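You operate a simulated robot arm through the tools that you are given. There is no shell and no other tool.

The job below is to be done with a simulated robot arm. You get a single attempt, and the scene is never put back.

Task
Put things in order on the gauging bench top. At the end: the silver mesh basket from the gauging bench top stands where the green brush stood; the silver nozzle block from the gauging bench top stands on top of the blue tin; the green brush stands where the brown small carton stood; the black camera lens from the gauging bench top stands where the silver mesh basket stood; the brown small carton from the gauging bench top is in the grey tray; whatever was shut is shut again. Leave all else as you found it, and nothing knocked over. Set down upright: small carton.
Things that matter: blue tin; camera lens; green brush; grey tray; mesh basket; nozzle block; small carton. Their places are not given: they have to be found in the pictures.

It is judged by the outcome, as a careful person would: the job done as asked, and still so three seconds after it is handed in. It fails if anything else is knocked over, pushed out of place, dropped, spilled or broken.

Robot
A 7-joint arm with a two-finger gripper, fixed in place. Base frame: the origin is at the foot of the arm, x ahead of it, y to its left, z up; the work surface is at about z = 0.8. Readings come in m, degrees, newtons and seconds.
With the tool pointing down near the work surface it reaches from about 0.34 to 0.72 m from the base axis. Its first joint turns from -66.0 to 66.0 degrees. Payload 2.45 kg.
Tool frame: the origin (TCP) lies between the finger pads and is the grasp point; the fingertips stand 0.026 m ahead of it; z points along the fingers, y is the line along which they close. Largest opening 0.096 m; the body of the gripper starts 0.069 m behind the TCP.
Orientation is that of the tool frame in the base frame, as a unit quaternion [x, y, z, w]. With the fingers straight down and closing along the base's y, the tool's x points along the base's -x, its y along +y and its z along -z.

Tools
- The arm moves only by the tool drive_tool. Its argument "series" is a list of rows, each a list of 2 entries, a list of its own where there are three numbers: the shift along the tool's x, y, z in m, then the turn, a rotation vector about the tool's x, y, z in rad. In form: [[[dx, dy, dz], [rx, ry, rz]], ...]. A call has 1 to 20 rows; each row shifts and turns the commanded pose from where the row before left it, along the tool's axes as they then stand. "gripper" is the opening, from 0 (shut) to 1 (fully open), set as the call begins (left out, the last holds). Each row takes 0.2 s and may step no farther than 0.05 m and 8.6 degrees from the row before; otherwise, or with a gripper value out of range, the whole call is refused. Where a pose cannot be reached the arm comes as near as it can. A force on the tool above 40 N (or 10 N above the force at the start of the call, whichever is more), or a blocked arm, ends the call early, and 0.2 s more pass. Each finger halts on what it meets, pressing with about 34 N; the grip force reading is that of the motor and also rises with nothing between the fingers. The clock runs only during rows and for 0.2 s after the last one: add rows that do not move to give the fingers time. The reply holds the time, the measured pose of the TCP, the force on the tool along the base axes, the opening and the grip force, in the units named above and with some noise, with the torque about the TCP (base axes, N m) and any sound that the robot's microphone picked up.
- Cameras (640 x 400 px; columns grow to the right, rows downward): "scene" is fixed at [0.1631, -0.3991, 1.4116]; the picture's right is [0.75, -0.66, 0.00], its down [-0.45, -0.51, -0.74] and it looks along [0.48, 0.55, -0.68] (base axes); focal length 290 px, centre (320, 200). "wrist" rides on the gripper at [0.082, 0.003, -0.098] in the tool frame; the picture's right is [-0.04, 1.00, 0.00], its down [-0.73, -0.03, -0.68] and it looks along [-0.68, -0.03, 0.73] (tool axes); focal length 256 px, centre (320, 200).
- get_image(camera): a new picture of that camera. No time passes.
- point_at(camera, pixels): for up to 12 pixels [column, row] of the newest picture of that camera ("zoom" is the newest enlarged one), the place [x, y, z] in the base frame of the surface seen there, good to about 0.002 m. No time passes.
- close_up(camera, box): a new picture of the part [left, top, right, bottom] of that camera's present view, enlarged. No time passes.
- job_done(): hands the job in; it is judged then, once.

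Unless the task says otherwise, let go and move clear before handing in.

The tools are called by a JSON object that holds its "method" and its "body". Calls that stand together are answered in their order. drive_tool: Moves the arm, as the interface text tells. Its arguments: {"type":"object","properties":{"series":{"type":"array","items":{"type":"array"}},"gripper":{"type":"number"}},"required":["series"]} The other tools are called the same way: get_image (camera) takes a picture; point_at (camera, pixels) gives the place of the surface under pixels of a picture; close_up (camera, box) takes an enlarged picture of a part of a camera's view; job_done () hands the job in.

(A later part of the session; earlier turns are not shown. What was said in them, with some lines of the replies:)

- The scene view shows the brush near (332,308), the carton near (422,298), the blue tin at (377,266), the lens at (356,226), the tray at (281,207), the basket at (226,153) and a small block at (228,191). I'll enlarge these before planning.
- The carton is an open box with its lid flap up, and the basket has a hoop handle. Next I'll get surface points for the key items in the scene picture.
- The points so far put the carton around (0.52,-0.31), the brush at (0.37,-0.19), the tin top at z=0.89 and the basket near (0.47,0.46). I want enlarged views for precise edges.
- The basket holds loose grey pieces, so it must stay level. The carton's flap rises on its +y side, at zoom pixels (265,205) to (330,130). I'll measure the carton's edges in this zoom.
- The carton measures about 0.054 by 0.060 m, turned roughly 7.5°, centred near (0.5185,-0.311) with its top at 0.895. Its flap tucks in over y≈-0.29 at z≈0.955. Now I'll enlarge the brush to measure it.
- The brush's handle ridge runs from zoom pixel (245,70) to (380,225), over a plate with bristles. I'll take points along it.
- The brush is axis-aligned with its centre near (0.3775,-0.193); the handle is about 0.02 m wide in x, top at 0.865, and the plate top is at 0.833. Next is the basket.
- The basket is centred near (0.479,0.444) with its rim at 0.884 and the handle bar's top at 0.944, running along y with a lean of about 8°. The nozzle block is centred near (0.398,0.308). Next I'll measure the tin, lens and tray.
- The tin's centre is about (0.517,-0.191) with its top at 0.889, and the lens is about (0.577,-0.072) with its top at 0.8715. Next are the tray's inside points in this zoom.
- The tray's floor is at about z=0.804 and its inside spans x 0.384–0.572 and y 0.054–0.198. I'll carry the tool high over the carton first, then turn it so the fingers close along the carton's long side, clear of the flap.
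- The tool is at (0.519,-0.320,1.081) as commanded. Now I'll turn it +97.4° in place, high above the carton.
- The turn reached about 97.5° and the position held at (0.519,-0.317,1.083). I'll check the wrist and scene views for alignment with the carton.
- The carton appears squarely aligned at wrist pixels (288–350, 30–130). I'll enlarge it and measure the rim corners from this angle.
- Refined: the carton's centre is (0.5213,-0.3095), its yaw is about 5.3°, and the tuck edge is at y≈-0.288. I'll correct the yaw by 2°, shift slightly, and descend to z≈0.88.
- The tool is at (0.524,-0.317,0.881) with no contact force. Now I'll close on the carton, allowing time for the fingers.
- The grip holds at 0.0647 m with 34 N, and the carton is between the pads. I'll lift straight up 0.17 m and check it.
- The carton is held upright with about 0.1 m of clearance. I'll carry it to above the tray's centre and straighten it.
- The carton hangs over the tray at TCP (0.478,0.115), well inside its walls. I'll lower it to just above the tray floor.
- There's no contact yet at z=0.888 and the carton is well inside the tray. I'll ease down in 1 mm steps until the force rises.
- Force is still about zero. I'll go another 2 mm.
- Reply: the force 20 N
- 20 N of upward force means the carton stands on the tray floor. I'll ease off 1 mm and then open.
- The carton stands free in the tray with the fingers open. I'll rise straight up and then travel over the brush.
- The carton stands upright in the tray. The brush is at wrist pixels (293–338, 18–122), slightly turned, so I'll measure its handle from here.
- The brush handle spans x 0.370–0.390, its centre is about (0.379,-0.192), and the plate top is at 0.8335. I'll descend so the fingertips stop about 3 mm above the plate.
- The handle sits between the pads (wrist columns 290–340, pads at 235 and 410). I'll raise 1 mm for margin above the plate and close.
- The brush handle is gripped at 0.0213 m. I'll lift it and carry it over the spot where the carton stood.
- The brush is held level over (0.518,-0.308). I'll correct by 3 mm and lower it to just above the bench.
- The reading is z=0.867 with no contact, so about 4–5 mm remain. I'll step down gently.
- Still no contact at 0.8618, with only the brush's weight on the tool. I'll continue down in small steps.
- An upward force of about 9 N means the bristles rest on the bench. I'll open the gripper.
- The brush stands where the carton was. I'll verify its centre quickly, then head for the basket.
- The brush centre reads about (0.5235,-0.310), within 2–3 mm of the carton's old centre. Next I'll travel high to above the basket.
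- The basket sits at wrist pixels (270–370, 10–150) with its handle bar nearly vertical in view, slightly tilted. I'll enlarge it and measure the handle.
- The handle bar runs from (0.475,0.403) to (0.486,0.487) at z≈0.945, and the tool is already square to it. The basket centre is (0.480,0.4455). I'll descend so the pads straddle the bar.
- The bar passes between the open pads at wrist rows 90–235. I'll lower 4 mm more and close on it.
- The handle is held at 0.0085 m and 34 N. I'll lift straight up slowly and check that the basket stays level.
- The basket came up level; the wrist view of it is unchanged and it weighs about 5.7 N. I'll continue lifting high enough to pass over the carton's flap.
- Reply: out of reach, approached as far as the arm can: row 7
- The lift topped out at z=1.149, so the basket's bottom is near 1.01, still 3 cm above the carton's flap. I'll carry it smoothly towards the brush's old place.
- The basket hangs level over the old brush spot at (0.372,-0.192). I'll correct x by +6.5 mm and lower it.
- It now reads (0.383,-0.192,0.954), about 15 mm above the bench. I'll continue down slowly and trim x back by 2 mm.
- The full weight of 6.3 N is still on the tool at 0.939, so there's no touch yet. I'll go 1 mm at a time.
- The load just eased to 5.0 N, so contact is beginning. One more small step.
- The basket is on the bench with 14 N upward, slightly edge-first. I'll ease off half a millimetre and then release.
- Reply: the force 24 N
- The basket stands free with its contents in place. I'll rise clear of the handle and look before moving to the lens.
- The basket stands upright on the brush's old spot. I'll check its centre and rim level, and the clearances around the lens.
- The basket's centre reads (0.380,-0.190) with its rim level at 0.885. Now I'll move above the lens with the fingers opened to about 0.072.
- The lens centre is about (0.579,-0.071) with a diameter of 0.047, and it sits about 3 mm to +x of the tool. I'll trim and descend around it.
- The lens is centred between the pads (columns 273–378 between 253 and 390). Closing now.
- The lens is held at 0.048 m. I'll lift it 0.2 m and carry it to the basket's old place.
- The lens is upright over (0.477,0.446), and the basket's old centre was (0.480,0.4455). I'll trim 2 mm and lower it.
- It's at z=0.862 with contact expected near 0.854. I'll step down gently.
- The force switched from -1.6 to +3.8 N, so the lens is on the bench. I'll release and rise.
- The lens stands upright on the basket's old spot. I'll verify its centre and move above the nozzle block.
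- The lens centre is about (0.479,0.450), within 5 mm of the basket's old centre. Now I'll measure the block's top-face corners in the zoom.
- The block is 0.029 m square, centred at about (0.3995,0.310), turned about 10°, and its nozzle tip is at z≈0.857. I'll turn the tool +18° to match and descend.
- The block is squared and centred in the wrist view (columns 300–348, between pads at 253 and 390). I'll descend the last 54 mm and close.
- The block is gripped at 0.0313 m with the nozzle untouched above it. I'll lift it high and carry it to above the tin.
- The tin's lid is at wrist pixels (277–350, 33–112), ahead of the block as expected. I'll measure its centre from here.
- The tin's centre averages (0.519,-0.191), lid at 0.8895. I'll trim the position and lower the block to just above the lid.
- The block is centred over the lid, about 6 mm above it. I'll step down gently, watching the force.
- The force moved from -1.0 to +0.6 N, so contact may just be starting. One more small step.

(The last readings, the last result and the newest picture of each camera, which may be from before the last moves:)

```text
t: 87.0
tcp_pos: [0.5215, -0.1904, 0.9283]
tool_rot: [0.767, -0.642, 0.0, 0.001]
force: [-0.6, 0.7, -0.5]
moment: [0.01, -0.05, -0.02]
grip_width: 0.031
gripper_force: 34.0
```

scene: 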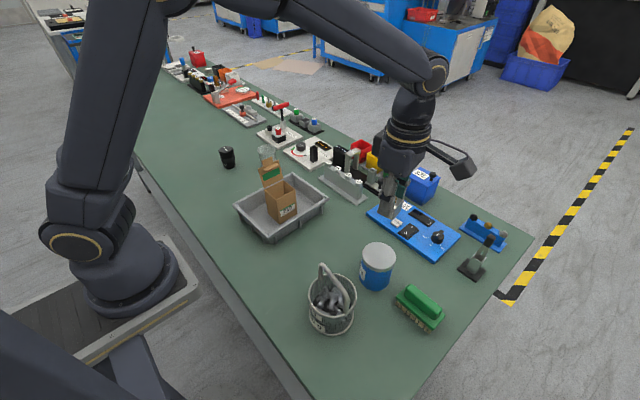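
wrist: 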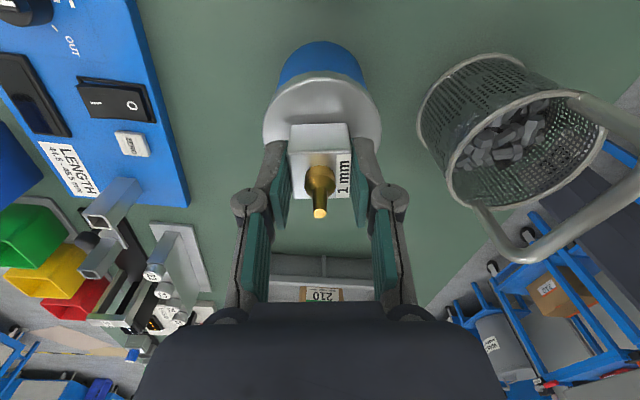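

{"method": "drive_tool", "body": {"series": [[[0, 0, 0.0008], [0, 0, 0]], [[0, 0, 0], [0, 0, 0]]]}}

```text
t: 87.6
tcp_pos: [0.5194, -0.1902, 0.9274]
tool_rot: [0.766, -0.642, 0.001, 0.0]
force: [-0.1, -0.2, 1.7]
moment: [0.0, 0.06, 0.03]
grip_width: 0.0312
gripper_force: 34.2
```

The force is now +1.7 N with a small moment, so it's touching. I'll press half a millimetre more to confirm.

{"method": "drive_tool", "body": {"series": [[[0, 0, 0.0005], [0, 0, 0]], [[0, 0, 0], [0, 0, 0]]]}}

```text
t: 88.2
tcp_pos: [0.5208, -0.1891, 0.9266]
tool_rot: [0.766, -0.642, 0.0, 0.001]
force: [-1.3, -2.0, 7.0]
moment: [-0.02, 0.08, 0.03]
grip_width: 0.031
gripper_force: 34.3
```

7 N confirms the block stands on the lid. I'll open the fingers.

{"method": "drive_tool", "body": {"series": [[[0, 0, 0], [0, 0, 0]], [[0, 0, 0], [0, 0, 0]], [[0, 0, 0], [0, 0, 0]], [[0, 0, 0], [0, 0, 0]]], "gripper": 0.65}}

{"method": "get_image", "body": {"camera": "wrist"}}

```text
t: 89.2
tcp_pos: [0.5195, -0.1901, 0.9269]
tool_rot: [0.766, -0.642, 0.0, -0.001]
force: [-0.5, 0.2, -0.2]
moment: [0.0, 0.02, 0.0]
grip_width: 0.0624
gripper_force: 0.1
```

```text
taken
```

wrist: 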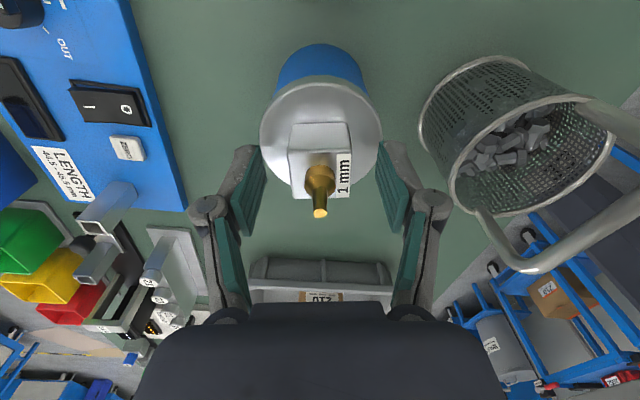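

The block stands free on the lid, level, and both fingers are clear. I'll rise straight up and move back towards the start.

{"method": "drive_tool", "body": {"series": [[[0, 0, -0.01], [0, 0, 0]], [[0, 0, -0.02], [0, 0, 0]], [[0, 0, -0.04], [0, 0, 0]], [[0, 0, -0.04], [0, 0, 0]], [[0, 0, -0.04], [0, 0, 0]], [[0, 0, -0.03], [0, 0, 0]], [[-0.04, 0.004, 0], [0, 0, 0]], [[-0.045, 0.004, 0], [0, 0, 0]], [[-0.045, 0.004, 0], [0, 0, 0]], [[-0.045, 0.004, 0], [0, 0, 0]], [[-0.045, 0.004, 0], [0, 0, 0]], [[-0.04, 0.004, 0], [0, 0, 0]], [[0, 0, 0], [0, 0, 0]]]}}

{"method": "get_image", "body": {"camera": "scene"}}

{"method": "close_up", "body": {"camera": "scene", "box": [290, 200, 470, 340]}}

{"method": "close_up", "body": {"camera": "scene", "box": [190, 110, 350, 250]}}

```text
t: 92.0
tcp_pos: [0.4515, 0.0614, 1.1053]
tool_rot: [0.766, -0.642, 0.0, 0.0]
force: [-0.2, 0.3, -0.7]
moment: [0.02, -0.02, 0.03]
grip_width: 0.0626
gripper_force: 0.1
```

```text
taken
```

scene: 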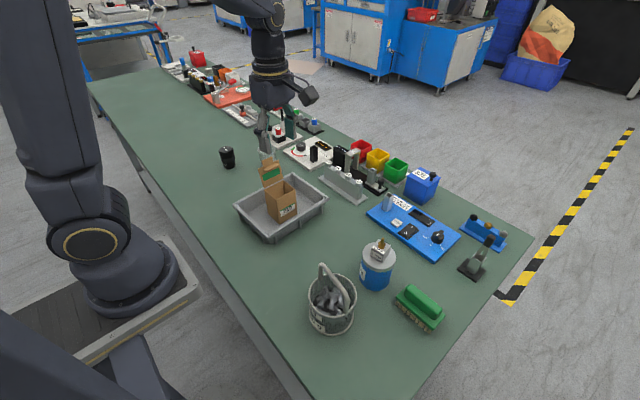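

```text
2.86 times, centred on (380, 270) of scene
```

zoom: 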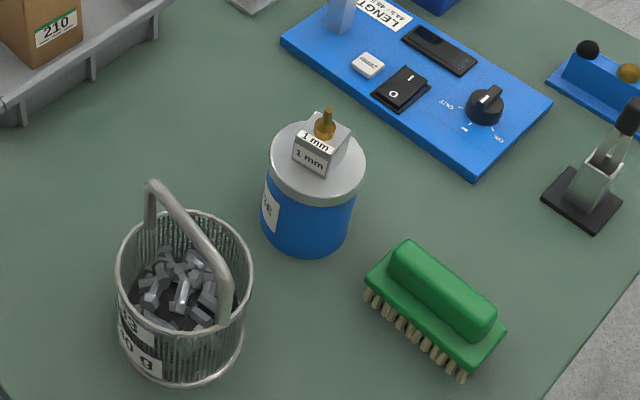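

```text
2.86 times, centred on (270, 180) of scene
```

zoom: 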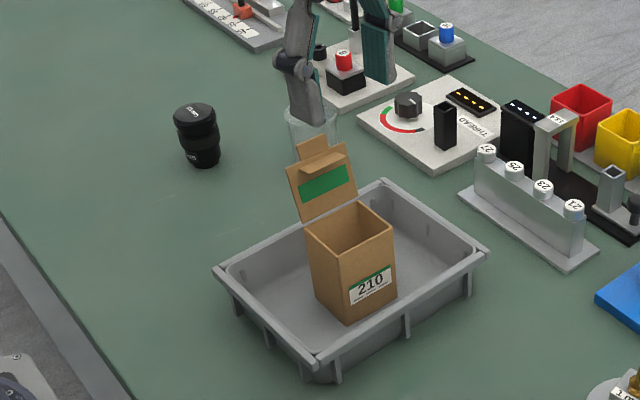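

All five moves show in the latest views: block on the tin lid at (322,145) of the first zoom, brush, basket, lens and carton all upright. I'll do one last check of the final positions before handing in.

{"method": "point_at", "body": {"camera": "scene", "pixels": [[227, 150], [221, 151], [233, 151], [227, 166], [379, 248], [376, 252], [284, 210], [420, 302], [331, 320], [375, 285]]}}

{"method": "get_image", "body": {"camera": "wrist"}}

```text
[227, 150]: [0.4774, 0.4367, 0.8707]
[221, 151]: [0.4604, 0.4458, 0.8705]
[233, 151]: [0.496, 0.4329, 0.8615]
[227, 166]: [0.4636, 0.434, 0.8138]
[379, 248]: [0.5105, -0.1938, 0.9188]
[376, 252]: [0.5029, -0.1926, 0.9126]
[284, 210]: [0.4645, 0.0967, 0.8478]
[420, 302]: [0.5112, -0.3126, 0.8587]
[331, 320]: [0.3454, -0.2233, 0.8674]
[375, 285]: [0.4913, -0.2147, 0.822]
```

```text
taken
```

wrist: 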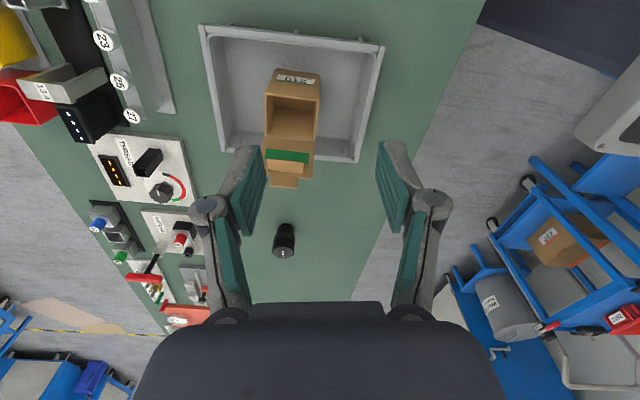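

Each item is at its target: lens near (0.479,0.447), block on the lid at about (0.52,-0.19), basket at (0.380,-0.190), brush at (0.523,-0.310) and the carton upright in the tray. The gripper is clear of everything, so I'm handing in.

{"method": "job_done", "body": {}}

```text
The job is handed in.
```

The bench is in order and the job is handed in. I haven't had a verdict back. In the last pictures all five items stood upright, and nothing else looked moved or knocked over.

| Item | Where it is now | How close |
|---|---|---|
| Brown small carton | upright in the grey tray, near its middle | fully inside the tray |
| Green brush | where the carton stood | within about 3 mm |
| Silver mesh basket | where the brush stood, loose pieces still inside | within about 3 mm |
| Black camera lens | where the basket stood | within about 5 mm |
| Silver nozzle block | standing on the blue tin's lid | roughly centred |

The carton's flap was open at the start, so I left it open. I opened nothing, so there was nothing to shut again. The gripper had let go and was well above the bench when I handed in.
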